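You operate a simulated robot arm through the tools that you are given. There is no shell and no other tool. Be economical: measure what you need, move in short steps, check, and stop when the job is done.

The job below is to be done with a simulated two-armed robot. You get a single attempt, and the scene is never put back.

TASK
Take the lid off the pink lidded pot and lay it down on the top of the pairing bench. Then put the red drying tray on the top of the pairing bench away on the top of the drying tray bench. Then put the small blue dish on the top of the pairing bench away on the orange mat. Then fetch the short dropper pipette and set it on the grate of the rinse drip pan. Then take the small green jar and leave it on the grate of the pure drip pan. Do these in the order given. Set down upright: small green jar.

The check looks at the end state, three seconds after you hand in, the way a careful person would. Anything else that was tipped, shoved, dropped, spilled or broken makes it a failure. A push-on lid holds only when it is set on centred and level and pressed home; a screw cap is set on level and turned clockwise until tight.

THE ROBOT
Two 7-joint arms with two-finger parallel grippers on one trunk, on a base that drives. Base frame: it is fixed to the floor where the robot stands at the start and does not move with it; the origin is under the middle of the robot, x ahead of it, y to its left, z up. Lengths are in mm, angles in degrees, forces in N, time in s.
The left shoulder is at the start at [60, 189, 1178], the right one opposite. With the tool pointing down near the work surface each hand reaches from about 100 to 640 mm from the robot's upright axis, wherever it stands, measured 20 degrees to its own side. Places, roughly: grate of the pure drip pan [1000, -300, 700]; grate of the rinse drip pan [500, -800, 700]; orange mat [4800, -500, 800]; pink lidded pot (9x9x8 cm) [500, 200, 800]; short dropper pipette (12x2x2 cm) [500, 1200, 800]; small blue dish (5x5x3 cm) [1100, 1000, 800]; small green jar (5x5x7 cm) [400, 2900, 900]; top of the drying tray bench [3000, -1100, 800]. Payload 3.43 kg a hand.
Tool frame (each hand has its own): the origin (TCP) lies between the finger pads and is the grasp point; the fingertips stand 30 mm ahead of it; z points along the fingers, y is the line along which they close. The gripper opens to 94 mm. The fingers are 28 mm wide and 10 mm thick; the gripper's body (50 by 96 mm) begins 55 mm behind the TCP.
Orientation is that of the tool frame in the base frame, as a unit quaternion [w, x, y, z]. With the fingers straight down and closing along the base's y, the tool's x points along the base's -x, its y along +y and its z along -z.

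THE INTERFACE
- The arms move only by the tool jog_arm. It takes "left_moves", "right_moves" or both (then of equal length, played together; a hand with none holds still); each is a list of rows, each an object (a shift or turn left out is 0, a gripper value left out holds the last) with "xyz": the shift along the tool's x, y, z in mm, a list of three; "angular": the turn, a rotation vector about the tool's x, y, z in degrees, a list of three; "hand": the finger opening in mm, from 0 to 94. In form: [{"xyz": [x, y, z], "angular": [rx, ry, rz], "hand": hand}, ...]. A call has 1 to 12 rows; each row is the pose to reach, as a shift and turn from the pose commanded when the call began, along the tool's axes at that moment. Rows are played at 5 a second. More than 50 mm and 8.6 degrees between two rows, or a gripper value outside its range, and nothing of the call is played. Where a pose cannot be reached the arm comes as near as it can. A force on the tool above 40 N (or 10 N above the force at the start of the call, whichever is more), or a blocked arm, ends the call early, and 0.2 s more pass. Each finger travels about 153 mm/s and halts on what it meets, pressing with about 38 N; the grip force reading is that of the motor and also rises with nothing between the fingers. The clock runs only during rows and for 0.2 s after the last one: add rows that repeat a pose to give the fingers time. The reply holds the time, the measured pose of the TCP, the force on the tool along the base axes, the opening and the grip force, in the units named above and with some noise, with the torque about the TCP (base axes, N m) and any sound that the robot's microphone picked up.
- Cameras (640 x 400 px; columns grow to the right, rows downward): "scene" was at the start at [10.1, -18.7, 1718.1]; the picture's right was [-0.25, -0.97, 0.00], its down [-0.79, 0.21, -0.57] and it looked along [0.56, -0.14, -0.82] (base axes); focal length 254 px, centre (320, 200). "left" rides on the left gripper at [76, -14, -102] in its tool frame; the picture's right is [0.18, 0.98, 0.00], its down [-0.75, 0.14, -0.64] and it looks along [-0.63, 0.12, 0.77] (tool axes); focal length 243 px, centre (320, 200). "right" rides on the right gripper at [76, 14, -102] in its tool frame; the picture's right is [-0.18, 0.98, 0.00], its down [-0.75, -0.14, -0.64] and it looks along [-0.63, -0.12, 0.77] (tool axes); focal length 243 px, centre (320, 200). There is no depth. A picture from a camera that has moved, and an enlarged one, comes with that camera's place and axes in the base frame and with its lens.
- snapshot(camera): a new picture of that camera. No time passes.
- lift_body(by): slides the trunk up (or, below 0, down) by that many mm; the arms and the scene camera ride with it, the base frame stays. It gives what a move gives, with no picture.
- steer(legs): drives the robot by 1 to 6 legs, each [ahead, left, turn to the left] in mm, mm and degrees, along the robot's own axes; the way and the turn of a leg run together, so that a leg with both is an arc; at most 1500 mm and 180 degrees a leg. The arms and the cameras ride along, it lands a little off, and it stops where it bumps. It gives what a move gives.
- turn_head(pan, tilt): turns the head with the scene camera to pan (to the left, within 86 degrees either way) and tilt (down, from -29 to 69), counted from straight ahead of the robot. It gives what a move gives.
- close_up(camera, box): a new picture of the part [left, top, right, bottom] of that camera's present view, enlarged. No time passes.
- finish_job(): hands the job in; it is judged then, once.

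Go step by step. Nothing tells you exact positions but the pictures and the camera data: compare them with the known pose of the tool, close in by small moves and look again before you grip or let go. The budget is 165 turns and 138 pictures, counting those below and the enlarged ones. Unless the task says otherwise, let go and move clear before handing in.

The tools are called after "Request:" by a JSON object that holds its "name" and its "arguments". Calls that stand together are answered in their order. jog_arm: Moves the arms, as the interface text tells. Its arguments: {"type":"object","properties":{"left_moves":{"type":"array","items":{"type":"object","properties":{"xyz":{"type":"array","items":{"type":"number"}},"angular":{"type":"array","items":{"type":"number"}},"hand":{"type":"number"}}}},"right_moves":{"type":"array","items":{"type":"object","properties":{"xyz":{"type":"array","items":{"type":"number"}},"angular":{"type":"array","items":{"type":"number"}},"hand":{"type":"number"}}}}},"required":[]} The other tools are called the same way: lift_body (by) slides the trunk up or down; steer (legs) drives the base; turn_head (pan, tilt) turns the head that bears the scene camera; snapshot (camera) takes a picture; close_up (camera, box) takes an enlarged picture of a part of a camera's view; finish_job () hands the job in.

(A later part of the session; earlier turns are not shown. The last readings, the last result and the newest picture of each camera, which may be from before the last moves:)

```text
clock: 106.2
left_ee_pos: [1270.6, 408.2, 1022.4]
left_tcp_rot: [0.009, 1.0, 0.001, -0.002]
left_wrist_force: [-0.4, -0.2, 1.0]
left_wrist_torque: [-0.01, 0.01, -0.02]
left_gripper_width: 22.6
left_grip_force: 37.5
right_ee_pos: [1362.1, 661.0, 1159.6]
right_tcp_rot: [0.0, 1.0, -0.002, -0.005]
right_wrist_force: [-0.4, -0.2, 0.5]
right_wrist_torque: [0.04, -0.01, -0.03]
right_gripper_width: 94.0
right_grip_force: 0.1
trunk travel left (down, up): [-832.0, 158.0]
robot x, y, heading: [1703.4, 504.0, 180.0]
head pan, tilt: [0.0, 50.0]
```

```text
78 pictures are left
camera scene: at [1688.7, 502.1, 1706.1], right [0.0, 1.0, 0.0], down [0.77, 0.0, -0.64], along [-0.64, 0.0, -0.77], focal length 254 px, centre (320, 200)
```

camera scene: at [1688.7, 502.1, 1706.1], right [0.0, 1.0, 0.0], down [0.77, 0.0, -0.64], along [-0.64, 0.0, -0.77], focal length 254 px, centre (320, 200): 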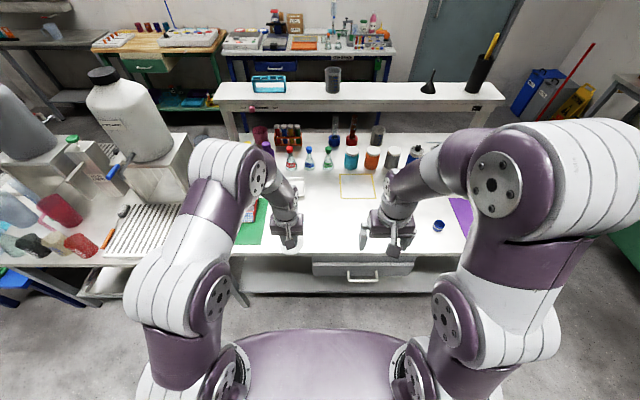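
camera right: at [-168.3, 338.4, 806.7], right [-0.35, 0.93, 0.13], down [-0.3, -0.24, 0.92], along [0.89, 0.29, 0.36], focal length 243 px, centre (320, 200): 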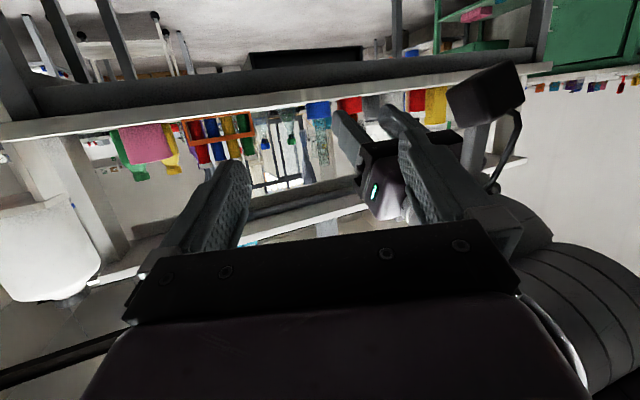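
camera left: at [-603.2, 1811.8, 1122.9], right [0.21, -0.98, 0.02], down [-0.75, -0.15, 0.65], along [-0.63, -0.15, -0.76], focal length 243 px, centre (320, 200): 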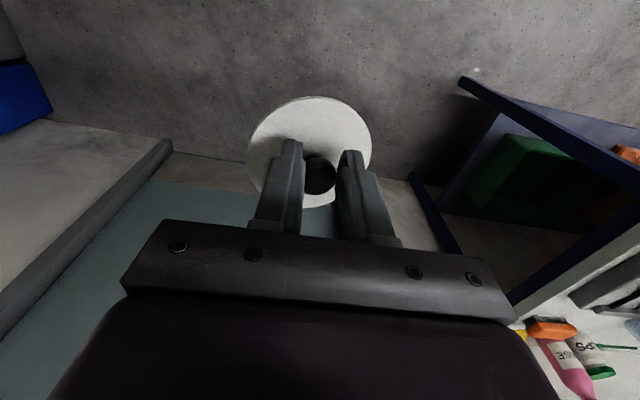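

Request:
{"name": "steer", "arguments": {"legs": [[70, -150, 0]]}}

Request:
{"name": "jog_arm", "arguments": {"left_moves": [{"xyz": [-30, 0, 30]}, {"xyz": [-60, 0, 65]}, {"xyz": [-80, 0, 100]}, {"xyz": [-80, 0, 140]}]}}

Request:
{"name": "snapshot", "arguments": {"camera": "left"}}

```text
clock: 107.7
left_ee_pos: [1201.5, 556.3, 1021.6]
left_tcp_rot: [0.009, 1.0, 0.001, -0.001]
left_wrist_force: [0.4, 0.1, -1.1]
left_wrist_torque: [0.03, -0.01, -0.03]
left_gripper_width: 22.1
left_grip_force: 38.3
right_ee_pos: [1293.9, 808.3, 1159.3]
right_tcp_rot: [-0.001, 1.0, -0.002, -0.006]
right_wrist_force: [-0.7, 0.5, -0.1]
right_wrist_torque: [-0.01, 0.01, -0.02]
right_gripper_width: 94.0
right_grip_force: 0.1
trunk travel left (down, up): [-832.0, 158.0]
robot x, y, heading: [1636.8, 648.2, 180.0]
head pan, tilt: [0.0, 50.0]
```

```text
clock: 108.7
left_ee_pos: [1119.1, 553.4, 883.2]
left_tcp_rot: [0.008, 1.0, 0.001, 0.0]
left_wrist_force: [0.2, -0.6, 0.7]
left_wrist_torque: [0.04, 0.01, -0.02]
left_gripper_width: 21.8
left_grip_force: 38.2
right_ee_pos: [1291.5, 809.9, 1159.2]
right_tcp_rot: [-0.001, 1.0, -0.002, -0.005]
right_wrist_force: [0.2, 0.0, -0.2]
right_wrist_torque: [-0.01, 0.02, -0.03]
right_gripper_width: 94.1
right_grip_force: 0.0
trunk travel left (down, up): [-832.0, 158.0]
robot x, y, heading: [1636.0, 651.7, 180.0]
head pan, tilt: [0.0, 50.0]
```

```text
77 pictures are left
camera left: at [1196.3, 569.8, 983.2], right [0.19, -0.98, 0.02], down [-0.75, -0.13, 0.65], along [-0.63, -0.13, -0.76], focal length 243 px, centre (320, 200)
```

left: 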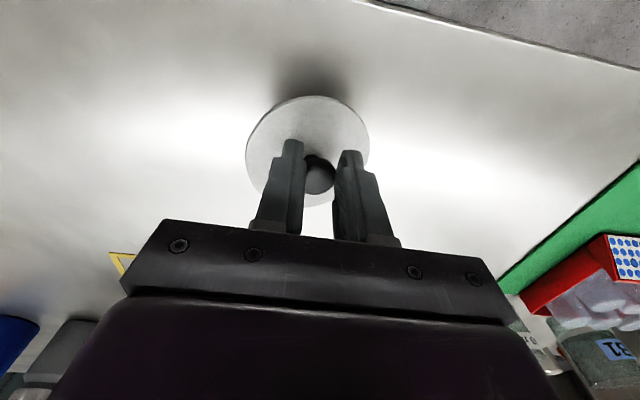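

Request:
{"name": "jog_arm", "arguments": {"left_moves": [{"xyz": [0, 0, 14]}, {"xyz": [0, 0, 26]}, {"xyz": [0, 0, 29]}]}}

Request:
{"name": "jog_arm", "arguments": {"left_moves": [{"xyz": [0, 0, 2]}]}}

```text
clock: 109.5
left_ee_pos: [1120.2, 554.5, 854.7]
left_tcp_rot: [0.008, 1.0, 0.0, -0.003]
left_wrist_force: [-2.1, 2.8, 13.5]
left_wrist_torque: [-0.24, 0.25, -0.11]
left_gripper_width: 23.1
left_grip_force: 38.1
right_ee_pos: [1293.9, 810.9, 1159.7]
right_tcp_rot: [-0.001, 1.0, -0.002, -0.006]
right_wrist_force: [-0.1, 1.2, -0.6]
right_wrist_torque: [0.04, 0.0, -0.04]
right_gripper_width: 93.8
right_grip_force: 0.1
trunk travel left (down, up): [-832.0, 158.0]
robot x, y, heading: [1637.4, 652.9, 179.9]
head pan, tilt: [0.0, 50.0]
```

```text
clock: 109.9
left_ee_pos: [1120.5, 554.4, 851.7]
left_tcp_rot: [0.009, 1.0, 0.002, -0.002]
left_wrist_force: [-0.9, 2.1, 11.2]
left_wrist_torque: [-0.24, 0.22, -0.11]
left_gripper_width: 21.8
left_grip_force: 38.1
right_ee_pos: [1293.1, 810.8, 1159.3]
right_tcp_rot: [-0.001, 1.0, -0.001, -0.007]
right_wrist_force: [0.6, -0.2, 0.1]
right_wrist_torque: [0.01, -0.01, -0.01]
right_gripper_width: 94.1
right_grip_force: 0.1
trunk travel left (down, up): [-832.0, 158.0]
robot x, y, heading: [1633.7, 653.5, 180.1]
head pan, tilt: [0.0, 50.0]
```

Touching the bench. Release, then rise vertically.

Request:
{"name": "jog_arm", "arguments": {"left_moves": [{"xyz": [0, 0, 0], "hand": 35}, {"xyz": [0, 0, 0], "hand": 50}, {"xyz": [0, 0, -3], "hand": 55}, {"xyz": [0, 0, -30], "hand": 60}, {"xyz": [0, 0, -75]}, {"xyz": [0, 0, -120]}]}}

Request:
{"name": "snapshot", "arguments": {"camera": "left"}}

```text
clock: 111.3
left_ee_pos: [1120.9, 554.5, 971.8]
left_tcp_rot: [0.008, 1.0, 0.002, 0.0]
left_wrist_force: [0.3, 0.3, 1.3]
left_wrist_torque: [0.0, 0.01, 0.04]
left_gripper_width: 59.8
left_grip_force: 0.1
right_ee_pos: [1293.5, 809.8, 1158.4]
right_tcp_rot: [0.0, 1.0, -0.002, -0.006]
right_wrist_force: [-0.3, 0.8, 0.0]
right_wrist_torque: [-0.01, 0.02, 0.0]
right_gripper_width: 93.9
right_grip_force: 0.1
trunk travel left (down, up): [-832.0, 158.0]
robot x, y, heading: [1635.1, 655.2, 179.9]
head pan, tilt: [0.0, 50.0]
```

```text
76 pictures are left
camera left: at [1197.7, 571.8, 1072.3], right [0.19, -0.98, 0.02], down [-0.75, -0.13, 0.65], along [-0.63, -0.13, -0.76], focal length 243 px, centre (320, 200)
```

left: 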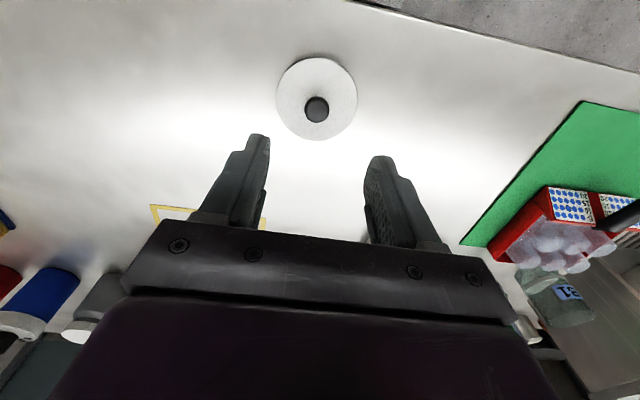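

Lid is laid flat. Next the red tray: I shift along the bench and look at it closely.

Request:
{"name": "steer", "arguments": {"legs": [[-60, 400, 0]]}}

Request:
{"name": "turn_head", "arguments": {"pan": 8, "tilt": 52}}

Request:
{"name": "snapshot", "arguments": {"camera": "scene"}}

Request:
{"name": "snapshot", "arguments": {"camera": "left"}}

```text
clock: 113.8
left_ee_pos: [1179.2, 152.9, 971.7]
left_tcp_rot: [0.01, 1.0, 0.003, -0.001]
left_wrist_force: [0.1, -0.5, -0.4]
left_wrist_torque: [-0.01, 0.02, -0.02]
left_gripper_width: 59.9
left_grip_force: 0.1
right_ee_pos: [1352.6, 406.7, 1159.2]
right_tcp_rot: [0.0, 1.0, 0.0, -0.006]
right_wrist_force: [-0.1, -0.5, 0.0]
right_wrist_torque: [0.01, 0.03, 0.0]
right_gripper_width: 93.8
right_grip_force: 0.1
trunk travel left (down, up): [-832.0, 158.0]
robot x, y, heading: [1696.4, 250.5, 180.2]
head pan, tilt: [0.0, 50.0]
```

```text
clock: 114.5
left_ee_pos: [1180.0, 151.8, 971.0]
left_tcp_rot: [0.009, 1.0, 0.002, -0.001]
left_wrist_force: [1.0, 0.2, 0.0]
left_wrist_torque: [0.0, 0.01, 0.02]
left_gripper_width: 60.1
left_grip_force: 0.1
right_ee_pos: [1352.4, 405.5, 1159.5]
right_tcp_rot: [-0.001, 1.0, -0.001, -0.005]
right_wrist_force: [-0.5, 0.0, 0.2]
right_wrist_torque: [-0.02, 0.02, 0.0]
right_gripper_width: 94.0
right_grip_force: 0.0
trunk travel left (down, up): [-832.0, 158.0]
robot x, y, heading: [1697.3, 251.3, 180.0]
head pan, tilt: [8.0, 52.0]
```

```text
75 pictures are left
camera scene: at [1681.2, 237.3, 1703.4], right [-0.14, 0.99, 0.0], down [0.78, 0.11, -0.62], along [-0.61, -0.08, -0.79], focal length 254 px, centre (320, 200)
```

scene: 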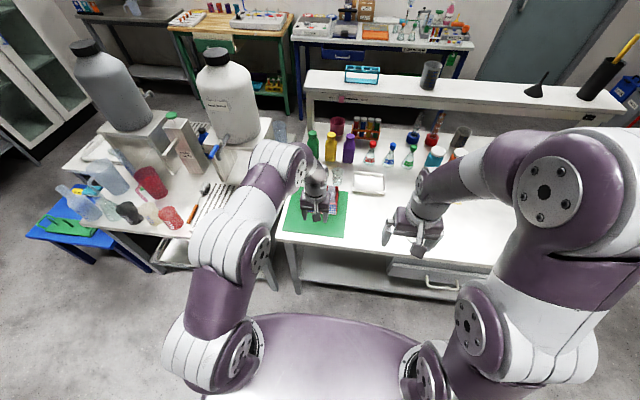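

```text
74 pictures are left
camera left: at [1256.6, 167.4, 1071.8], right [0.19, -0.98, 0.02], down [-0.75, -0.13, 0.65], along [-0.63, -0.13, -0.76], focal length 243 px, centre (320, 200)
```

left: 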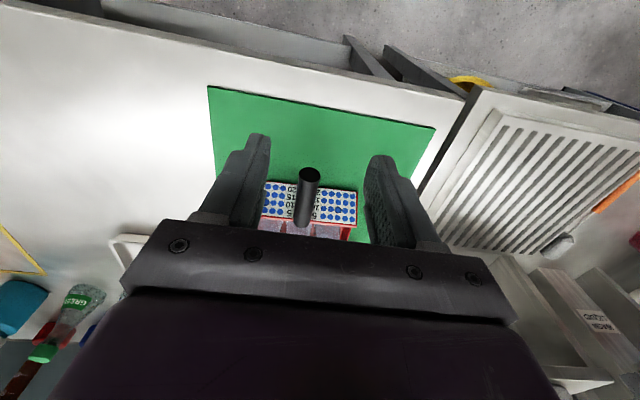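

Request:
{"name": "jog_arm", "arguments": {"left_moves": [{"xyz": [0, 0, -45]}, {"xyz": [0, 0, -90]}, {"xyz": [-20, 0, -130]}, {"xyz": [-50, 0, -165]}]}}

Request:
{"name": "close_up", "arguments": {"camera": "left", "box": [200, 60, 440, 210]}}

Request:
{"name": "close_up", "arguments": {"camera": "scene", "box": [270, 130, 430, 250]}}

```text
clock: 115.5
left_ee_pos: [1149.0, 152.4, 1119.5]
left_tcp_rot: [0.01, 1.0, 0.002, 0.001]
left_wrist_force: [-0.3, 0.4, 0.1]
left_wrist_torque: [0.0, -0.01, -0.02]
left_gripper_width: 60.0
left_grip_force: 0.0
left hand out of reach, approached as far as the arm can: row 4
right_ee_pos: [1351.1, 406.7, 1159.2]
right_tcp_rot: [-0.001, 1.0, -0.001, -0.006]
right_wrist_force: [0.3, 0.7, -0.1]
right_wrist_torque: [0.04, 0.0, 0.01]
right_gripper_width: 94.2
right_grip_force: 0.1
trunk travel left (down, up): [-832.0, 158.0]
robot x, y, heading: [1694.8, 248.2, 180.0]
head pan, tilt: [8.0, 52.0]
```

```text
2.67 times, centred on (320, 135) of left
camera zoom: at [1222.6, 168.6, 1220.5], right [0.19, -0.98, 0.02], down [-0.75, -0.13, 0.64], along [-0.63, -0.14, -0.77], focal length 647 px, centre (320, 373)
```

zoom: 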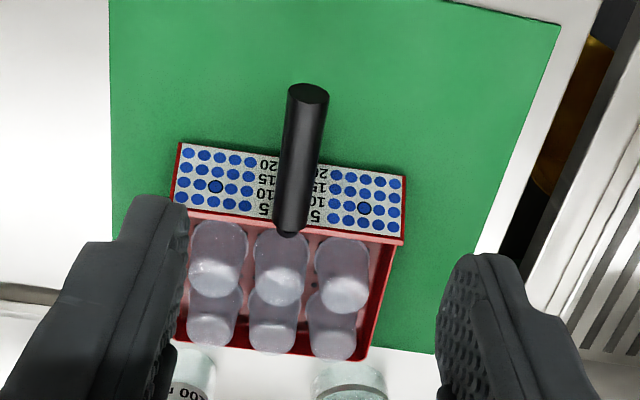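

```text
3.33 times, centred on (350, 190) of scene
camera zoom: at [1679.5, 238.0, 1703.3], right [-0.14, 0.99, 0.0], down [0.78, 0.11, -0.61], along [-0.61, -0.09, -0.79], focal length 846 px, centre (220, 233)
```

zoom: 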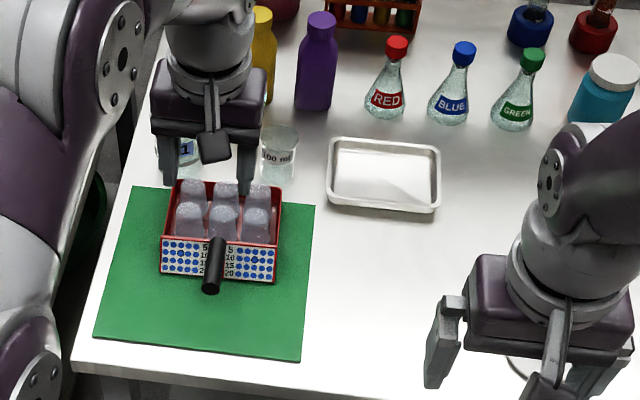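

Tray's handle sticks out toward me (+x) at roughly z≈870. I move above the handle near its root.

Request:
{"name": "steer", "arguments": {"legs": [[115, 10, 0]]}}

Request:
{"name": "jog_arm", "arguments": {"left_moves": [{"xyz": [10, 0, 40]}, {"xyz": [20, 0, 85]}, {"xyz": [24, 0, 130]}, {"xyz": [24, 0, 165]}]}}

Request:
{"name": "snapshot", "arguments": {"camera": "left"}}

Request:
{"name": "close_up", "arguments": {"camera": "scene", "box": [240, 130, 440, 270]}}

```text
clock: 116.7
left_ee_pos: [1032.3, 142.4, 1121.3]
left_tcp_rot: [0.008, 1.0, 0.002, -0.001]
left_wrist_force: [0.4, -0.2, 0.0]
left_wrist_torque: [0.0, -0.02, -0.03]
left_gripper_width: 60.1
left_grip_force: 0.2
right_ee_pos: [1238.7, 397.0, 1158.8]
right_tcp_rot: [0.0, 1.0, 0.0, -0.006]
right_wrist_force: [0.3, 0.3, -0.3]
right_wrist_torque: [-0.01, -0.02, 0.0]
right_gripper_width: 93.9
right_grip_force: 0.1
trunk travel left (down, up): [-832.0, 158.0]
robot x, y, heading: [1577.0, 240.3, -180.0]
head pan, tilt: [8.0, 52.0]
```

```text
clock: 117.7
left_ee_pos: [1054.2, 140.5, 954.8]
left_tcp_rot: [0.009, 1.0, 0.003, -0.001]
left_wrist_force: [-0.1, -0.5, -0.6]
left_wrist_torque: [-0.02, -0.01, 0.02]
left_gripper_width: 60.0
left_grip_force: 0.1
right_ee_pos: [1237.6, 397.0, 1158.9]
right_tcp_rot: [0.0, 1.0, 0.0, -0.006]
right_wrist_force: [0.2, -1.0, -0.2]
right_wrist_torque: [0.01, -0.01, 0.03]
right_gripper_width: 94.1
right_grip_force: 0.0
trunk travel left (down, up): [-832.0, 158.0]
robot x, y, heading: [1580.2, 236.7, -179.9]
head pan, tilt: [8.0, 52.0]
```

```text
71 pictures are left
camera left: at [1131.6, 156.0, 1055.5], right [0.19, -0.98, 0.02], down [-0.75, -0.13, 0.65], along [-0.63, -0.14, -0.76], focal length 243 px, centre (320, 200)
```

left: 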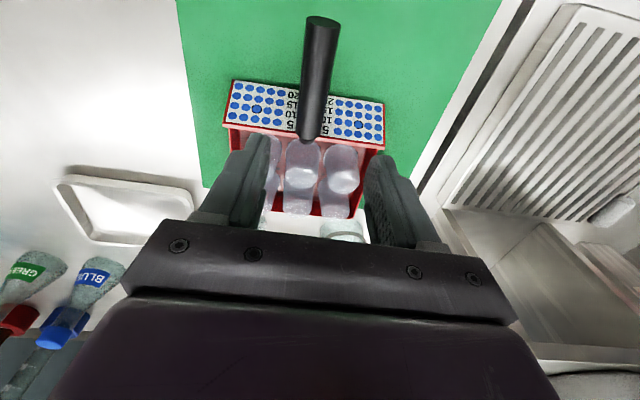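

```text
2.86 times, centred on (340, 200) of scene
camera zoom: at [1566.3, 228.0, 1703.4], right [-0.14, 0.99, 0.0], down [0.78, 0.11, -0.62], along [-0.61, -0.09, -0.79], focal length 726 px, centre (263, 200)
```

zoom: 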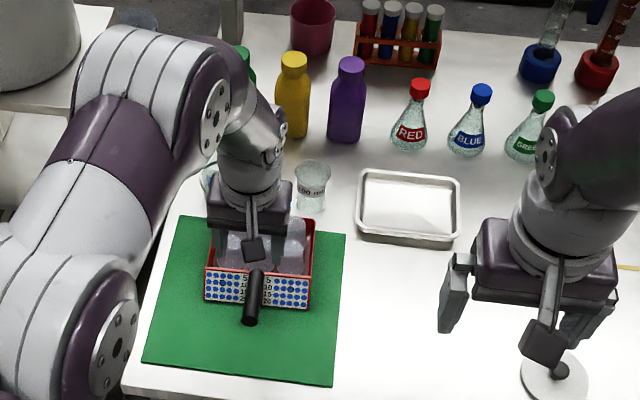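

Request:
{"name": "jog_arm", "arguments": {"left_moves": [{"xyz": [10, -2.5, 30]}, {"xyz": [10, -2.5, 60]}]}}

Request:
{"name": "snapshot", "arguments": {"camera": "left"}}

Request:
{"name": "close_up", "arguments": {"camera": "scene", "box": [260, 160, 380, 250]}}

```text
clock: 118.3
left_ee_pos: [1065.2, 142.9, 894.1]
left_tcp_rot: [0.009, 1.0, 0.003, -0.001]
left_wrist_force: [-0.6, 0.7, -0.1]
left_wrist_torque: [-0.03, -0.03, 0.0]
left_gripper_width: 60.0
left_grip_force: 0.1
right_ee_pos: [1237.5, 396.7, 1157.6]
right_tcp_rot: [0.001, 1.0, 0.001, -0.005]
right_wrist_force: [-0.2, -1.2, -0.1]
right_wrist_torque: [-0.01, 0.01, 0.0]
right_gripper_width: 93.9
right_grip_force: 0.0
trunk travel left (down, up): [-832.0, 158.0]
robot x, y, heading: [1578.3, 241.7, -180.0]
head pan, tilt: [8.0, 52.0]
```

```text
69 pictures are left
camera left: at [1141.5, 158.2, 995.8], right [0.19, -0.98, 0.02], down [-0.75, -0.13, 0.65], along [-0.63, -0.13, -0.76], focal length 243 px, centre (320, 200)
```

left: 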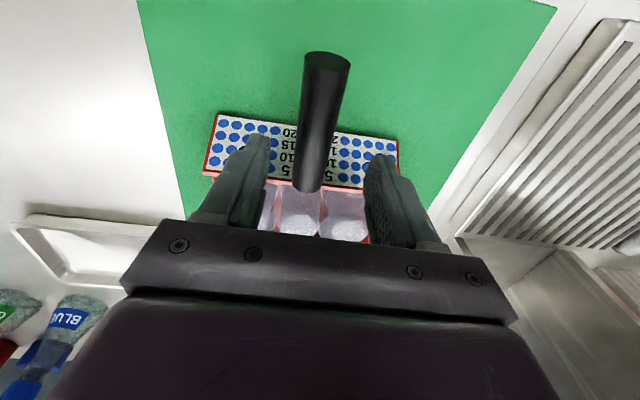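

```text
4.44 times, centred on (320, 205) of scene
camera zoom: at [1565.4, 227.9, 1703.4], right [-0.14, 0.99, 0.0], down [0.78, 0.11, -0.62], along [-0.61, -0.09, -0.79], focal length 1129 px, centre (320, 178)
```

zoom: 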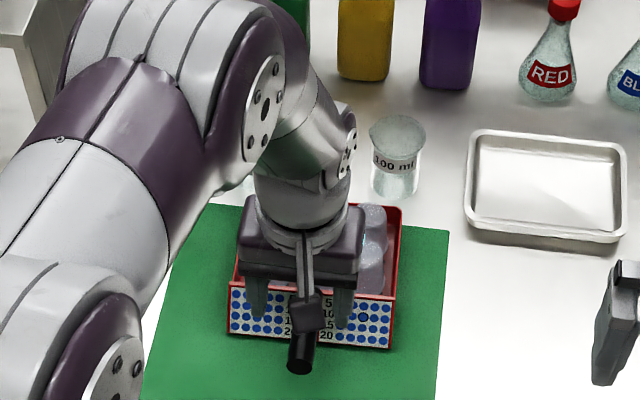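

Request:
{"name": "jog_arm", "arguments": {"left_moves": [{"xyz": [-2, 0, 15]}, {"xyz": [-3, 0, 30]}, {"xyz": [-3, 0, 30], "hand": 40}, {"xyz": [-3, 0, 30], "hand": 20}, {"xyz": [-3, 0, 30], "hand": 5}, {"xyz": [-3, 0, 30], "hand": 5}]}}

Request:
{"name": "snapshot", "arguments": {"camera": "left"}}

```text
clock: 119.7
left_ee_pos: [1062.1, 141.9, 864.3]
left_tcp_rot: [0.008, 1.0, 0.002, -0.001]
left_wrist_force: [1.3, 1.5, 0.4]
left_wrist_torque: [0.09, 0.1, -0.23]
left_gripper_width: 24.4
left_grip_force: 37.7
right_ee_pos: [1237.0, 396.4, 1158.5]
right_tcp_rot: [-0.001, 1.0, -0.001, -0.005]
right_wrist_force: [0.4, -0.6, 0.5]
right_wrist_torque: [0.01, 0.03, 0.03]
right_gripper_width: 93.9
right_grip_force: 0.0
trunk travel left (down, up): [-832.0, 158.0]
robot x, y, heading: [1582.3, 239.4, -179.9]
head pan, tilt: [8.0, 52.0]
```

```text
67 pictures are left
camera left: at [1139.1, 157.9, 965.5], right [0.19, -0.98, 0.02], down [-0.75, -0.13, 0.65], along [-0.63, -0.14, -0.76], focal length 243 px, centre (320, 200)
```

left: 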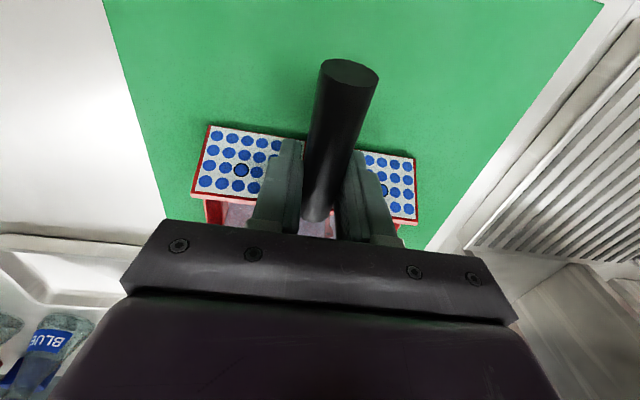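

Request:
{"name": "jog_arm", "arguments": {"left_moves": [{"xyz": [0, 0, -4]}, {"xyz": [0, 0, -10]}]}}

Request:
{"name": "snapshot", "arguments": {"camera": "left"}}

Request:
{"name": "close_up", "arguments": {"camera": "scene", "box": [260, 160, 380, 250]}}

```text
clock: 120.3
left_ee_pos: [1063.1, 141.3, 875.2]
left_tcp_rot: [0.008, 1.0, 0.003, -0.001]
left_wrist_force: [0.0, -0.8, -1.7]
left_wrist_torque: [-0.01, -0.2, 0.0]
left_gripper_width: 24.1
left_grip_force: 38.1
right_ee_pos: [1236.9, 395.9, 1160.3]
right_tcp_rot: [0.0, 1.0, 0.0, -0.005]
right_wrist_force: [0.0, 0.0, 0.3]
right_wrist_torque: [0.02, 0.02, -0.01]
right_gripper_width: 94.0
right_grip_force: 0.1
trunk travel left (down, up): [-832.0, 158.0]
robot x, y, heading: [1581.4, 240.1, -180.0]
head pan, tilt: [8.0, 52.0]
```

```text
66 pictures are left
camera left: at [1139.1, 157.6, 976.0], right [0.19, -0.98, 0.02], down [-0.75, -0.13, 0.65], along [-0.63, -0.14, -0.76], focal length 243 px, centre (320, 200)
```

left: 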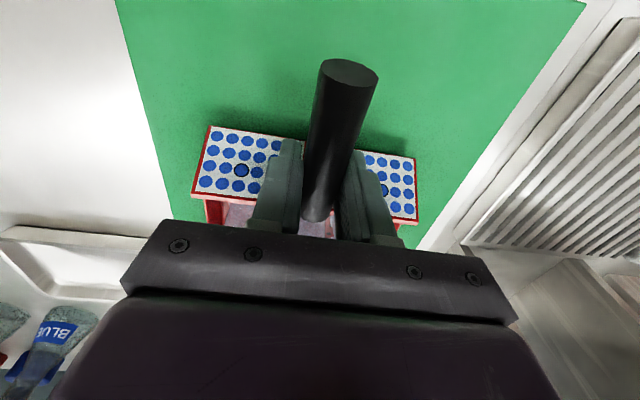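

```text
4.44 times, centred on (320, 205) of scene
camera zoom: at [1566.3, 228.2, 1703.4], right [-0.14, 0.99, 0.0], down [0.78, 0.11, -0.62], along [-0.61, -0.09, -0.79], focal length 1129 px, centre (320, 178)
```

zoom: 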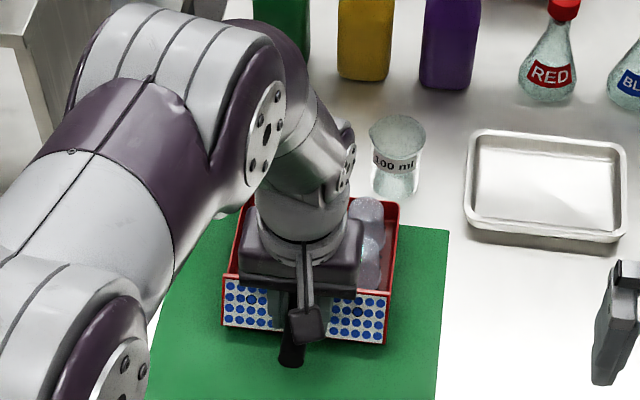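

The tray hangs rigidly and level (about 1.7 N). I lift it, back out, turn left and look down the corridor.

Request:
{"name": "jog_arm", "arguments": {"left_moves": [{"xyz": [0, 0, -40]}, {"xyz": [0, 0, -80]}, {"xyz": [0, 0, -100]}]}}

Request:
{"name": "steer", "arguments": {"legs": [[-250, 0, 0], [0, 0, 90]]}}

Request:
{"name": "turn_head", "arguments": {"pan": 20, "tilt": 35}}

Request:
{"name": "snapshot", "arguments": {"camera": "scene"}}

```text
clock: 121.1
left_ee_pos: [1062.6, 143.1, 975.9]
left_tcp_rot: [0.009, 1.0, 0.003, 0.0]
left_wrist_force: [0.5, -0.1, -2.3]
left_wrist_torque: [0.03, -0.21, 0.0]
left_gripper_width: 24.3
left_grip_force: 38.2
right_ee_pos: [1237.1, 396.7, 1157.9]
right_tcp_rot: [0.001, 1.0, 0.0, -0.005]
right_wrist_force: [0.9, -0.2, 0.5]
right_wrist_torque: [-0.01, -0.02, -0.02]
right_gripper_width: 93.9
right_grip_force: 0.1
trunk travel left (down, up): [-832.0, 158.0]
robot x, y, heading: [1583.4, 239.3, -179.9]
head pan, tilt: [8.0, 52.0]
```

```text
clock: 126.8
left_ee_pos: [1933.0, -278.3, 974.0]
left_tcp_rot: [0.006, 0.702, 0.712, 0.006]
left_wrist_force: [-0.6, 0.0, -2.4]
left_wrist_torque: [0.19, 0.03, 0.02]
left_gripper_width: 24.1
left_grip_force: 38.3
right_ee_pos: [1677.7, -105.3, 1159.2]
right_tcp_rot: [0.003, 0.704, 0.71, -0.004]
right_wrist_force: [0.6, -0.6, 0.2]
right_wrist_torque: [0.03, 0.02, -0.02]
right_gripper_width: 94.1
right_grip_force: 0.1
trunk travel left (down, up): [-832.0, 158.0]
robot x, y, heading: [1831.5, 239.9, -89.5]
head pan, tilt: [8.0, 52.0]
```

```text
clock: 127.6
left_ee_pos: [1933.8, -278.2, 975.3]
left_tcp_rot: [0.007, 0.702, 0.712, 0.006]
left_wrist_force: [-0.8, 0.1, -2.5]
left_wrist_torque: [0.19, 0.0, 0.01]
left_gripper_width: 24.6
left_grip_force: 38.1
right_ee_pos: [1677.3, -105.2, 1158.4]
right_tcp_rot: [0.004, 0.704, 0.71, -0.004]
right_wrist_force: [0.2, 0.0, -0.1]
right_wrist_torque: [0.02, 0.0, -0.02]
right_gripper_width: 94.0
right_grip_force: 0.2
trunk travel left (down, up): [-832.0, 158.0]
robot x, y, heading: [1835.7, 238.9, -89.5]
head pan, tilt: [20.0, 35.0]
```

```text
64 pictures are left
camera scene: at [1862.5, 215.6, 1727.7], right [-0.94, -0.35, 0.0], down [-0.2, 0.54, -0.82], along [0.29, -0.77, -0.57], focal length 254 px, centre (320, 200)
```

scene: 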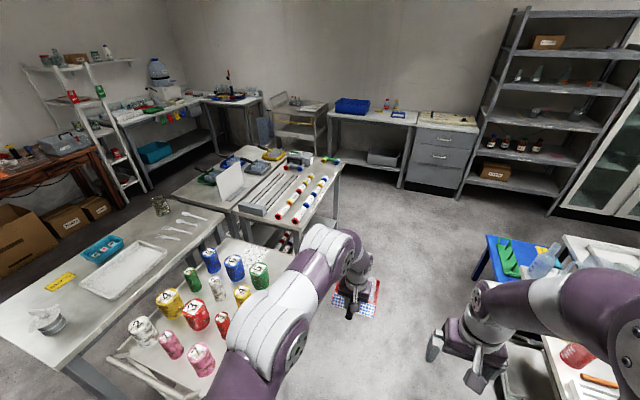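

Request:
{"name": "close_up", "arguments": {"camera": "scene", "box": [160, 130, 360, 260]}}

```text
3.08 times, centred on (260, 195) of scene
camera zoom: at [1862.5, 215.6, 1727.7], right [-0.94, -0.35, 0.0], down [-0.2, 0.54, -0.82], along [0.29, -0.77, -0.57], focal length 781 px, centre (505, 215)
```

zoom: 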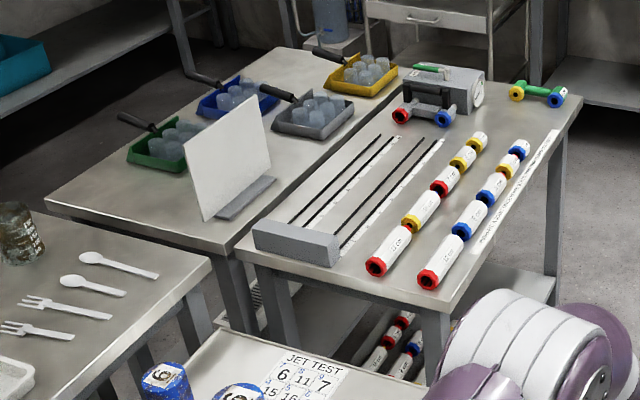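

The drying-tray bench is the far one (x≈2800–3290), with trays' handles toward +x, so I go round to its back side. Route: back up, turn to +x, drive along open floor at y≈900.

Request:
{"name": "steer", "arguments": {"legs": [[-680, 0, 0], [0, 0, 89.5], [1500, 0, 0]]}}

Request:
{"name": "turn_head", "arguments": {"pan": -35, "tilt": 30}}

Request:
{"name": "snapshot", "arguments": {"camera": "scene"}}

```text
clock: 142.2
left_ee_pos: [3851.4, 990.1, 975.5]
left_tcp_rot: [0.0, 0.002, 1.0, 0.009]
left_wrist_force: [0.3, -0.3, -3.1]
left_wrist_torque: [0.0, 0.17, -0.03]
left_gripper_width: 24.6
left_grip_force: 37.9
right_ee_pos: [3674.0, 738.8, 1159.9]
right_tcp_rot: [0.005, 0.006, 1.0, 0.0]
right_wrist_force: [0.6, -1.0, -0.7]
right_wrist_torque: [0.01, 0.01, 0.04]
right_gripper_width: 94.1
right_grip_force: 0.1
trunk travel left (down, up): [-832.0, 158.0]
robot x, y, heading: [3331.6, 900.8, -0.7]
head pan, tilt: [20.0, 35.0]
```

```text
clock: 143.4
left_ee_pos: [3851.3, 990.2, 975.3]
left_tcp_rot: [0.001, 0.003, 1.0, 0.009]
left_wrist_force: [0.1, -0.1, -2.8]
left_wrist_torque: [0.04, 0.2, -0.01]
left_gripper_width: 24.5
left_grip_force: 38.1
right_ee_pos: [3674.1, 737.9, 1159.2]
right_tcp_rot: [0.004, 0.006, 1.0, 0.0]
right_wrist_force: [0.0, -0.6, -0.3]
right_wrist_torque: [-0.02, -0.03, 0.0]
right_gripper_width: 93.6
right_grip_force: 0.0
trunk travel left (down, up): [-832.0, 158.0]
robot x, y, heading: [3329.1, 897.7, -0.6]
head pan, tilt: [-35.0, 30.0]
```

```text
62 pictures are left
camera scene: at [3346.4, 847.1, 1735.5], right [-0.58, -0.81, 0.0], down [-0.41, 0.29, -0.87], along [0.7, -0.5, -0.5], focal length 254 px, centre (320, 200)
```

scene: 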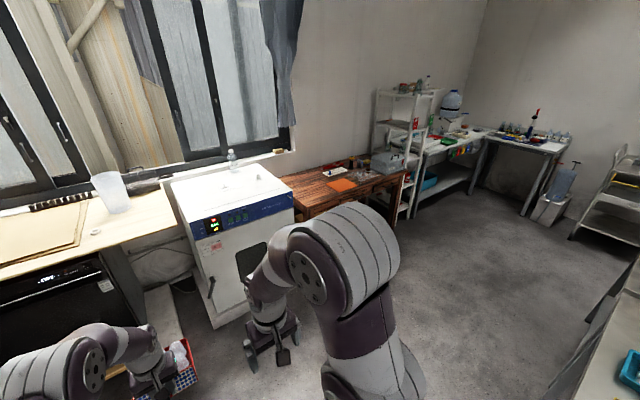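

Request:
{"name": "steer", "arguments": {"legs": [[0, 0, 179.5], [-580, 0, 0], [0, 1500, 0], [0, 230, 0]]}}

Request:
{"name": "turn_head", "arguments": {"pan": 0, "tilt": 45}}

Request:
{"name": "snapshot", "arguments": {"camera": "scene"}}

```text
clock: 162.3
left_ee_pos: [3349.5, -931.9, 974.8]
left_tcp_rot: [0.01, 1.0, -0.008, -0.001]
left_wrist_force: [-0.7, 0.2, -1.6]
left_wrist_torque: [-0.02, -0.19, 0.01]
left_gripper_width: 24.3
left_grip_force: 38.6
right_ee_pos: [3529.2, -682.2, 1158.5]
right_tcp_rot: [-0.001, 1.0, -0.01, -0.005]
right_wrist_force: [-0.2, 0.5, -0.1]
right_wrist_torque: [0.0, 0.0, -0.01]
right_gripper_width: 94.0
right_grip_force: 0.0
trunk travel left (down, up): [-832.0, 158.0]
robot x, y, heading: [3868.4, -844.9, 179.0]
head pan, tilt: [-35.0, 30.0]
```

```text
clock: 163.3
left_ee_pos: [3350.0, -932.4, 976.3]
left_tcp_rot: [0.01, 1.0, -0.008, 0.0]
left_wrist_force: [0.0, 0.2, -2.5]
left_wrist_torque: [0.04, -0.19, 0.01]
left_gripper_width: 24.5
left_grip_force: 38.4
right_ee_pos: [3529.4, -681.1, 1160.4]
right_tcp_rot: [0.0, 1.0, -0.011, -0.005]
right_wrist_force: [0.8, 0.5, 0.0]
right_wrist_torque: [-0.03, -0.02, -0.01]
right_gripper_width: 94.0
right_grip_force: 0.0
trunk travel left (down, up): [-832.0, 158.0]
robot x, y, heading: [3866.9, -845.3, 178.6]
head pan, tilt: [0.0, 45.0]
```

```text
61 pictures are left
camera scene: at [3848.0, -845.6, 1713.0], right [0.02, 1.0, 0.0], down [0.71, -0.01, -0.71], along [-0.71, 0.01, -0.71], focal length 254 px, centre (320, 200)
```

scene: 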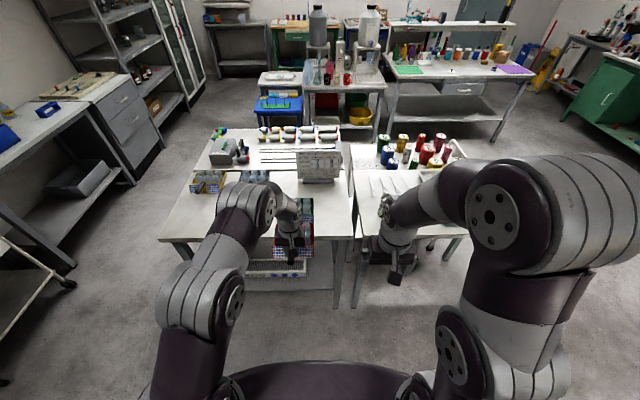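

Request:
{"name": "close_up", "arguments": {"camera": "scene", "box": [150, 120, 380, 280]}}

Request:
{"name": "snapshot", "arguments": {"camera": "left"}}

Request:
{"name": "snapshot", "arguments": {"camera": "right"}}

```text
2.50 times, centred on (265, 200) of scene
camera zoom: at [3848.0, -845.6, 1713.0], right [0.02, 1.0, 0.0], down [0.71, -0.01, -0.71], along [-0.71, 0.01, -0.71], focal length 635 px, centre (458, 200)
```

zoom: 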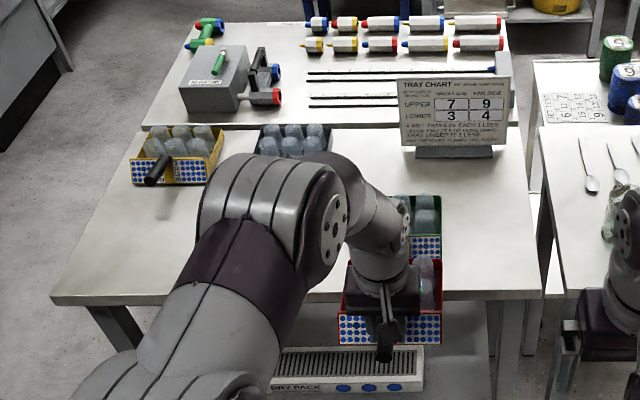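

```text
59 pictures are left
camera left: at [3426.5, -917.1, 1076.1], right [0.17, -0.99, 0.02], down [-0.75, -0.12, 0.65], along [-0.63, -0.12, -0.76], focal length 243 px, centre (320, 200)
```

left: 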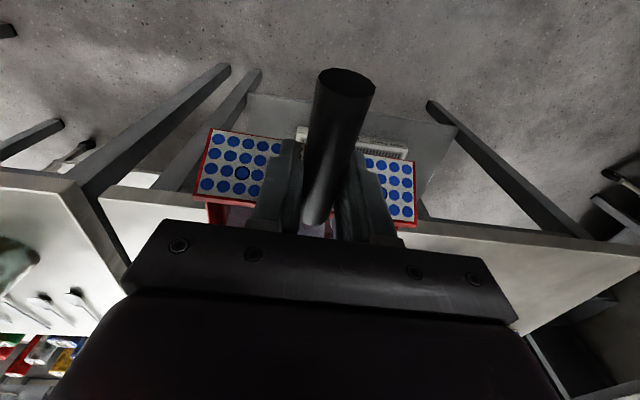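

```text
58 pictures are left
camera right: at [3605.5, -697.8, 1258.7], right [-0.2, -0.98, 0.0], down [-0.74, 0.16, 0.65], along [-0.64, 0.13, -0.76], focal length 243 px, centre (320, 200)
```

right: 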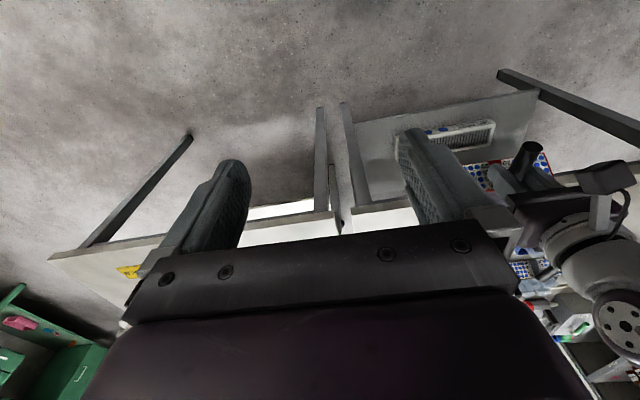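

Free spot seems left of the blue tray. I shift along the bench to see it.

Request:
{"name": "steer", "arguments": {"legs": [[0, 520, 1.2]]}}

Request:
{"name": "close_up", "arguments": {"camera": "scene", "box": [160, 130, 400, 280]}}

```text
clock: 166.4
left_ee_pos: [3345.2, -1461.7, 974.8]
left_tcp_rot: [0.009, 1.0, 0.001, 0.0]
left_wrist_force: [0.4, 0.1, -2.2]
left_wrist_torque: [-0.02, -0.17, 0.0]
left_gripper_width: 24.0
left_grip_force: 38.3
right_ee_pos: [3521.7, -1208.5, 1158.2]
right_tcp_rot: [0.0, 1.0, -0.001, -0.005]
right_wrist_force: [-0.3, 0.0, -0.7]
right_wrist_torque: [-0.05, -0.02, -0.02]
right_gripper_width: 94.2
right_grip_force: 0.0
trunk travel left (down, up): [-832.0, 158.0]
robot x, y, heading: [3859.9, -1366.3, 179.9]
head pan, tilt: [0.0, 45.0]
```

```text
2.67 times, centred on (280, 205) of scene
camera zoom: at [3842.3, -1367.0, 1712.9], right [0.0, 1.0, 0.0], down [0.71, 0.0, -0.71], along [-0.71, 0.0, -0.71], focal length 677 px, centre (427, 187)
```

zoom: 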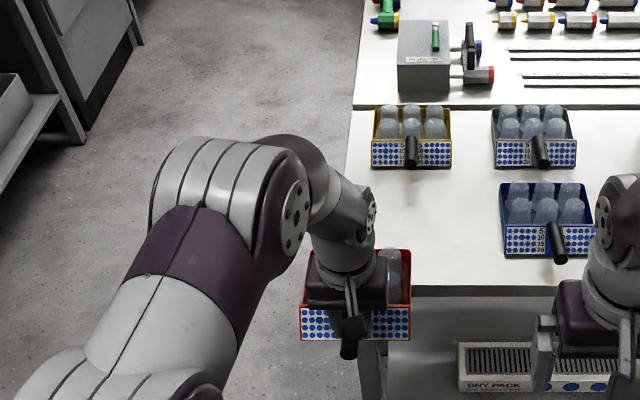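

Request:
{"name": "steer", "arguments": {"legs": [[0, -80, 0], [210, 0, 0]]}}

Request:
{"name": "jog_arm", "arguments": {"left_moves": [{"xyz": [-10, 0, 30]}, {"xyz": [-20, 0, 60]}, {"xyz": [-25, 0, 85]}]}}

Request:
{"name": "snapshot", "arguments": {"camera": "left"}}

Request:
{"name": "close_up", "arguments": {"camera": "scene", "box": [200, 130, 440, 280]}}

```text
clock: 168.7
left_ee_pos: [3137.8, -1381.3, 975.3]
left_tcp_rot: [0.009, 1.0, 0.0, -0.001]
left_wrist_force: [-0.6, 0.4, -1.4]
left_wrist_torque: [0.01, -0.18, 0.0]
left_gripper_width: 24.6
left_grip_force: 37.9
right_ee_pos: [3313.3, -1127.3, 1158.8]
right_tcp_rot: [0.0, 1.0, -0.001, -0.006]
right_wrist_force: [-0.1, 0.1, -0.6]
right_wrist_torque: [0.01, 0.02, 0.0]
right_gripper_width: 94.0
right_grip_force: 0.1
trunk travel left (down, up): [-832.0, 158.0]
robot x, y, heading: [3656.1, -1288.9, 179.7]
head pan, tilt: [0.0, 45.0]
```

```text
clock: 169.4
left_ee_pos: [3112.4, -1381.0, 894.6]
left_tcp_rot: [0.009, 1.0, 0.001, -0.005]
left_wrist_force: [4.8, 1.7, 28.7]
left_wrist_torque: [0.16, 0.45, 0.03]
left_gripper_width: 24.6
left_grip_force: 37.7
right_ee_pos: [3317.8, -1127.4, 1161.6]
right_tcp_rot: [-0.001, 1.0, -0.002, -0.008]
right_wrist_force: [0.6, -0.2, 0.7]
right_wrist_torque: [-0.02, 0.03, -0.02]
right_gripper_width: 93.9
right_grip_force: 0.0
trunk travel left (down, up): [-832.0, 158.0]
robot x, y, heading: [3655.3, -1286.4, 179.7]
head pan, tilt: [0.0, 45.0]
```

```text
56 pictures are left
camera left: at [3191.0, -1364.5, 994.8], right [0.19, -0.98, 0.01], down [-0.75, -0.13, 0.65], along [-0.64, -0.13, -0.76], focal length 243 px, centre (320, 200)
```

left: 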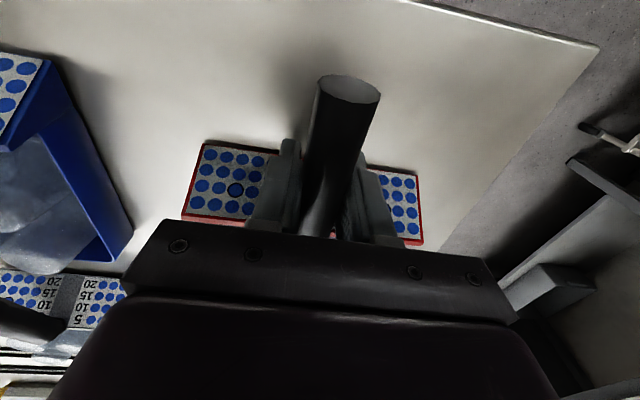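

```text
2.67 times, centred on (320, 205) of scene
camera zoom: at [3641.1, -1285.9, 1713.7], right [0.0, 1.0, 0.0], down [0.7, 0.0, -0.71], along [-0.71, 0.0, -0.7], focal length 677 px, centre (320, 187)
```

zoom: 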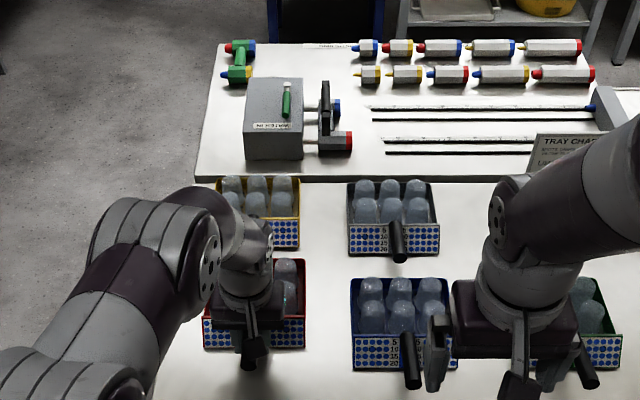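

The bench here is higher (~837); the tray is already resting. I ease the pressure and check before releasing.

Request:
{"name": "jog_arm", "arguments": {"left_moves": [{"xyz": [0, 0, -3]}, {"xyz": [0, 0, -5]}]}}

Request:
{"name": "close_up", "arguments": {"camera": "scene", "box": [250, 190, 370, 280]}}

Request:
{"name": "snapshot", "arguments": {"camera": "left"}}

```text
clock: 170.1
left_ee_pos: [3113.5, -1380.9, 895.4]
left_tcp_rot: [0.01, 1.0, 0.0, -0.001]
left_wrist_force: [-2.4, 4.1, 9.1]
left_wrist_torque: [0.1, 0.17, -0.18]
left_gripper_width: 24.3
left_grip_force: 38.2
right_ee_pos: [3313.3, -1126.2, 1158.8]
right_tcp_rot: [0.0, 1.0, -0.002, -0.006]
right_wrist_force: [0.5, 0.6, 0.1]
right_wrist_torque: [-0.02, 0.03, 0.02]
right_gripper_width: 93.9
right_grip_force: 0.1
trunk travel left (down, up): [-832.0, 158.0]
robot x, y, heading: [3654.2, -1287.4, 179.7]
head pan, tilt: [0.0, 45.0]
```

```text
4.44 times, centred on (310, 235) of scene
camera zoom: at [3635.5, -1285.6, 1712.7], right [0.0, 1.0, 0.0], down [0.71, 0.0, -0.71], along [-0.71, 0.0, -0.71], focal length 1129 px, centre (364, 44)
```

zoom: 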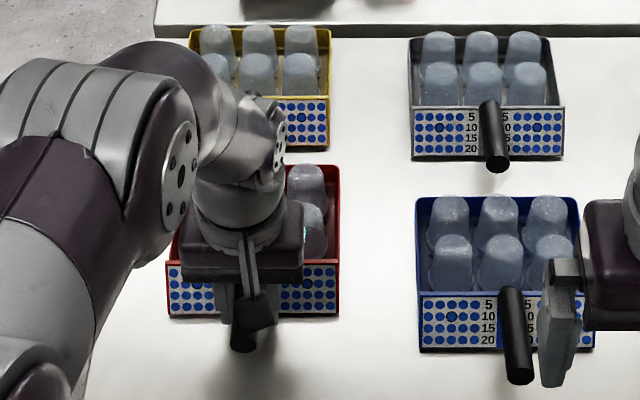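

```text
53 pictures are left
camera left: at [3190.0, -1364.9, 995.7], right [0.18, -0.98, 0.02], down [-0.75, -0.13, 0.65], along [-0.63, -0.13, -0.76], focal length 243 px, centre (320, 200)
```

left: 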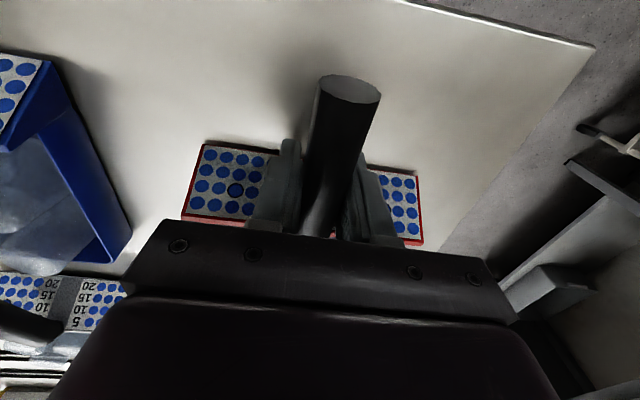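

Request:
{"name": "jog_arm", "arguments": {"left_moves": [{"xyz": [0, 0, -1], "hand": 30}, {"xyz": [0, 0, -1], "hand": 50}, {"xyz": [0, 0, -1], "hand": 60}, {"xyz": [0, 0, -30], "hand": 60}, {"xyz": [0, 0, -75]}, {"xyz": [0, 0, -120]}, {"xyz": [0, 0, -150]}]}}

Request:
{"name": "steer", "arguments": {"legs": [[-200, 0, 0]]}}

Request:
{"name": "close_up", "arguments": {"camera": "scene", "box": [200, 130, 440, 280]}}

```text
clock: 171.7
left_ee_pos: [3113.8, -1379.8, 1046.2]
left_tcp_rot: [0.008, 1.0, 0.001, 0.0]
left_wrist_force: [-0.2, 0.4, -0.5]
left_wrist_torque: [0.01, 0.0, 0.01]
left_gripper_width: 60.3
left_grip_force: 0.1
right_ee_pos: [3313.2, -1127.1, 1159.1]
right_tcp_rot: [0.0, 1.0, -0.001, -0.006]
right_wrist_force: [0.1, -0.1, -0.3]
right_wrist_torque: [0.04, 0.02, -0.01]
right_gripper_width: 93.7
right_grip_force: 0.0
trunk travel left (down, up): [-832.0, 158.0]
robot x, y, heading: [3659.1, -1285.9, 179.8]
head pan, tilt: [0.0, 45.0]
```

```text
clock: 173.2
left_ee_pos: [3310.4, -1377.8, 1044.4]
left_tcp_rot: [0.008, 1.0, 0.001, 0.0]
left_wrist_force: [0.4, -0.6, 0.7]
left_wrist_torque: [-0.01, -0.01, 0.0]
left_gripper_width: 60.0
left_grip_force: 0.0
right_ee_pos: [3510.1, -1129.0, 1158.6]
right_tcp_rot: [0.0, 1.0, -0.002, -0.005]
right_wrist_force: [-0.4, 0.0, 1.1]
right_wrist_torque: [0.0, 0.02, 0.01]
right_gripper_width: 94.0
right_grip_force: 0.1
trunk travel left (down, up): [-832.0, 158.0]
robot x, y, heading: [3857.0, -1286.6, 179.7]
head pan, tilt: [0.0, 45.0]
```

```text
2.67 times, centred on (320, 205) of scene
camera zoom: at [3831.7, -1287.6, 1712.9], right [0.0, 1.0, 0.0], down [0.71, 0.0, -0.71], along [-0.71, 0.0, -0.71], focal length 677 px, centre (320, 187)
```

zoom: 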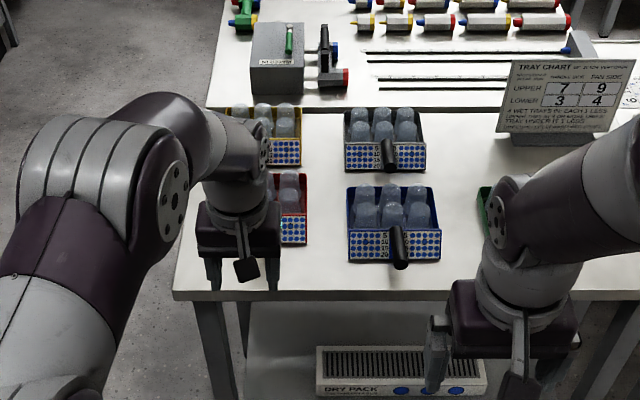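

Tray is in line with the others. Now back to the pairing bench for the blue dish.

Request:
{"name": "steer", "arguments": {"legs": [[0, -1500, 0], [0, -880, 0.2], [1500, 0, 0], [600, 0, 0]]}}

Request:
{"name": "turn_head", "arguments": {"pan": 5, "tilt": 52}}

Request:
{"name": "snapshot", "arguments": {"camera": "scene"}}

Request:
{"name": "snapshot", "arguments": {"camera": "left"}}

```text
clock: 194.9
left_ee_pos: [1203.7, 972.1, 1046.1]
left_tcp_rot: [0.009, 1.0, 0.004, -0.001]
left_wrist_force: [0.2, 0.6, 0.2]
left_wrist_torque: [0.04, 0.01, -0.01]
left_gripper_width: 60.0
left_grip_force: 0.1
right_ee_pos: [1400.4, 1225.8, 1159.0]
right_tcp_rot: [0.001, 1.0, 0.001, -0.006]
right_wrist_force: [0.3, -1.0, -0.6]
right_wrist_torque: [-0.04, 0.0, 0.02]
right_gripper_width: 94.0
right_grip_force: 0.0
trunk travel left (down, up): [-832.0, 158.0]
robot x, y, heading: [1743.4, 1069.7, -179.8]
head pan, tilt: [0.0, 45.0]
```

```text
clock: 195.6
left_ee_pos: [1202.2, 972.1, 1044.5]
left_tcp_rot: [0.009, 1.0, 0.004, -0.001]
left_wrist_force: [-0.1, 0.1, -1.0]
left_wrist_torque: [0.02, 0.0, 0.01]
left_gripper_width: 60.1
left_grip_force: 0.1
right_ee_pos: [1399.6, 1224.7, 1159.4]
right_tcp_rot: [0.0, 1.0, 0.002, -0.005]
right_wrist_force: [-0.6, -0.4, 0.4]
right_wrist_torque: [0.02, -0.04, 0.01]
right_gripper_width: 94.2
right_grip_force: 0.1
trunk travel left (down, up): [-832.0, 158.0]
robot x, y, heading: [1745.0, 1071.2, -179.7]
head pan, tilt: [5.0, 52.0]
```

```text
51 pictures are left
camera scene: at [1729.1, 1062.5, 1703.4], right [-0.09, 1.0, 0.0], down [0.78, 0.07, -0.62], along [-0.61, -0.06, -0.79], focal length 254 px, centre (320, 200)
```

scene: 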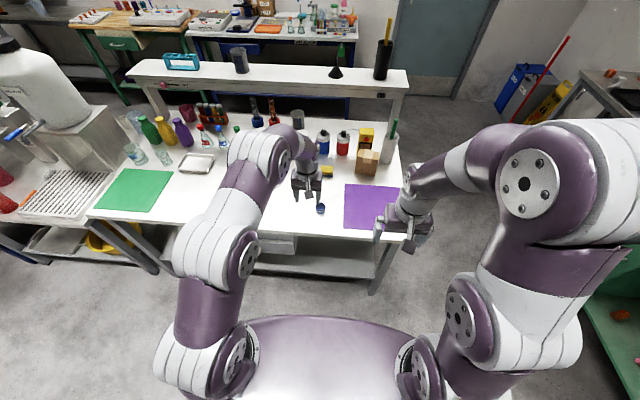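

```text
50 pictures are left
camera left: at [1278.2, 989.1, 1145.7], right [0.19, -0.98, 0.02], down [-0.75, -0.14, 0.65], along [-0.63, -0.14, -0.76], focal length 243 px, centre (320, 200)
```

left: 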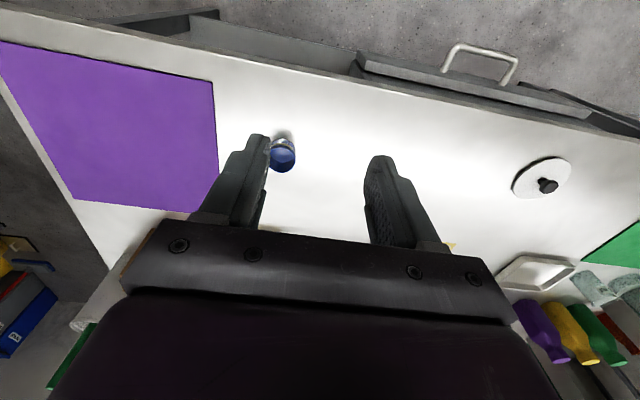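

Request:
{"name": "steer", "arguments": {"legs": [[110, -30, 0]]}}

Request:
{"name": "jog_arm", "arguments": {"left_moves": [{"xyz": [0, 0, 45]}, {"xyz": [0, 0, 90], "hand": 80}, {"xyz": [0, 0, 130], "hand": 80}]}}

Request:
{"name": "snapshot", "arguments": {"camera": "left"}}

```text
clock: 196.8
left_ee_pos: [1091.2, 1002.2, 1045.9]
left_tcp_rot: [0.009, 1.0, 0.005, 0.0]
left_wrist_force: [0.7, -0.9, 0.4]
left_wrist_torque: [0.0, 0.01, -0.02]
left_gripper_width: 60.1
left_grip_force: 0.0
right_ee_pos: [1289.8, 1254.7, 1159.0]
right_tcp_rot: [-0.001, 1.0, 0.001, -0.006]
right_wrist_force: [0.6, 0.7, 0.5]
right_wrist_torque: [0.0, -0.02, -0.05]
right_gripper_width: 94.1
right_grip_force: 0.0
trunk travel left (down, up): [-832.0, 158.0]
robot x, y, heading: [1637.2, 1101.0, -179.7]
head pan, tilt: [5.0, 52.0]
```

```text
clock: 197.6
left_ee_pos: [1089.5, 1000.1, 914.3]
left_tcp_rot: [0.008, 1.0, 0.005, -0.001]
left_wrist_force: [-0.1, -0.2, -0.4]
left_wrist_torque: [-0.02, -0.02, 0.0]
left_gripper_width: 80.0
left_grip_force: 0.1
right_ee_pos: [1288.2, 1254.9, 1158.6]
right_tcp_rot: [0.0, 1.0, 0.002, -0.005]
right_wrist_force: [-0.8, 0.2, -0.2]
right_wrist_torque: [0.03, -0.02, 0.01]
right_gripper_width: 93.9
right_grip_force: 0.1
trunk travel left (down, up): [-832.0, 158.0]
robot x, y, heading: [1632.9, 1100.9, -179.6]
head pan, tilt: [5.0, 52.0]
```

```text
49 pictures are left
camera left: at [1166.3, 1016.3, 1015.4], right [0.19, -0.98, 0.02], down [-0.75, -0.14, 0.65], along [-0.63, -0.14, -0.76], focal length 243 px, centre (320, 200)
```

left: 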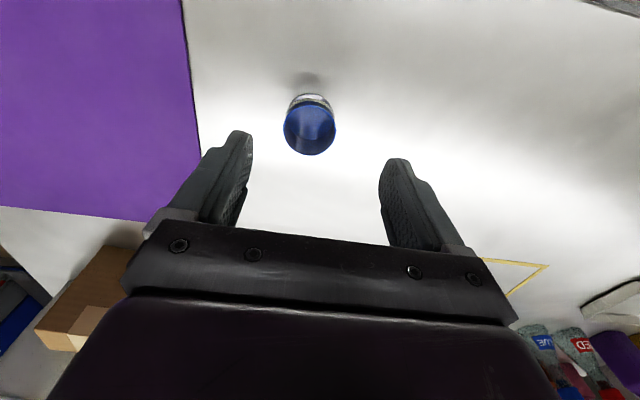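

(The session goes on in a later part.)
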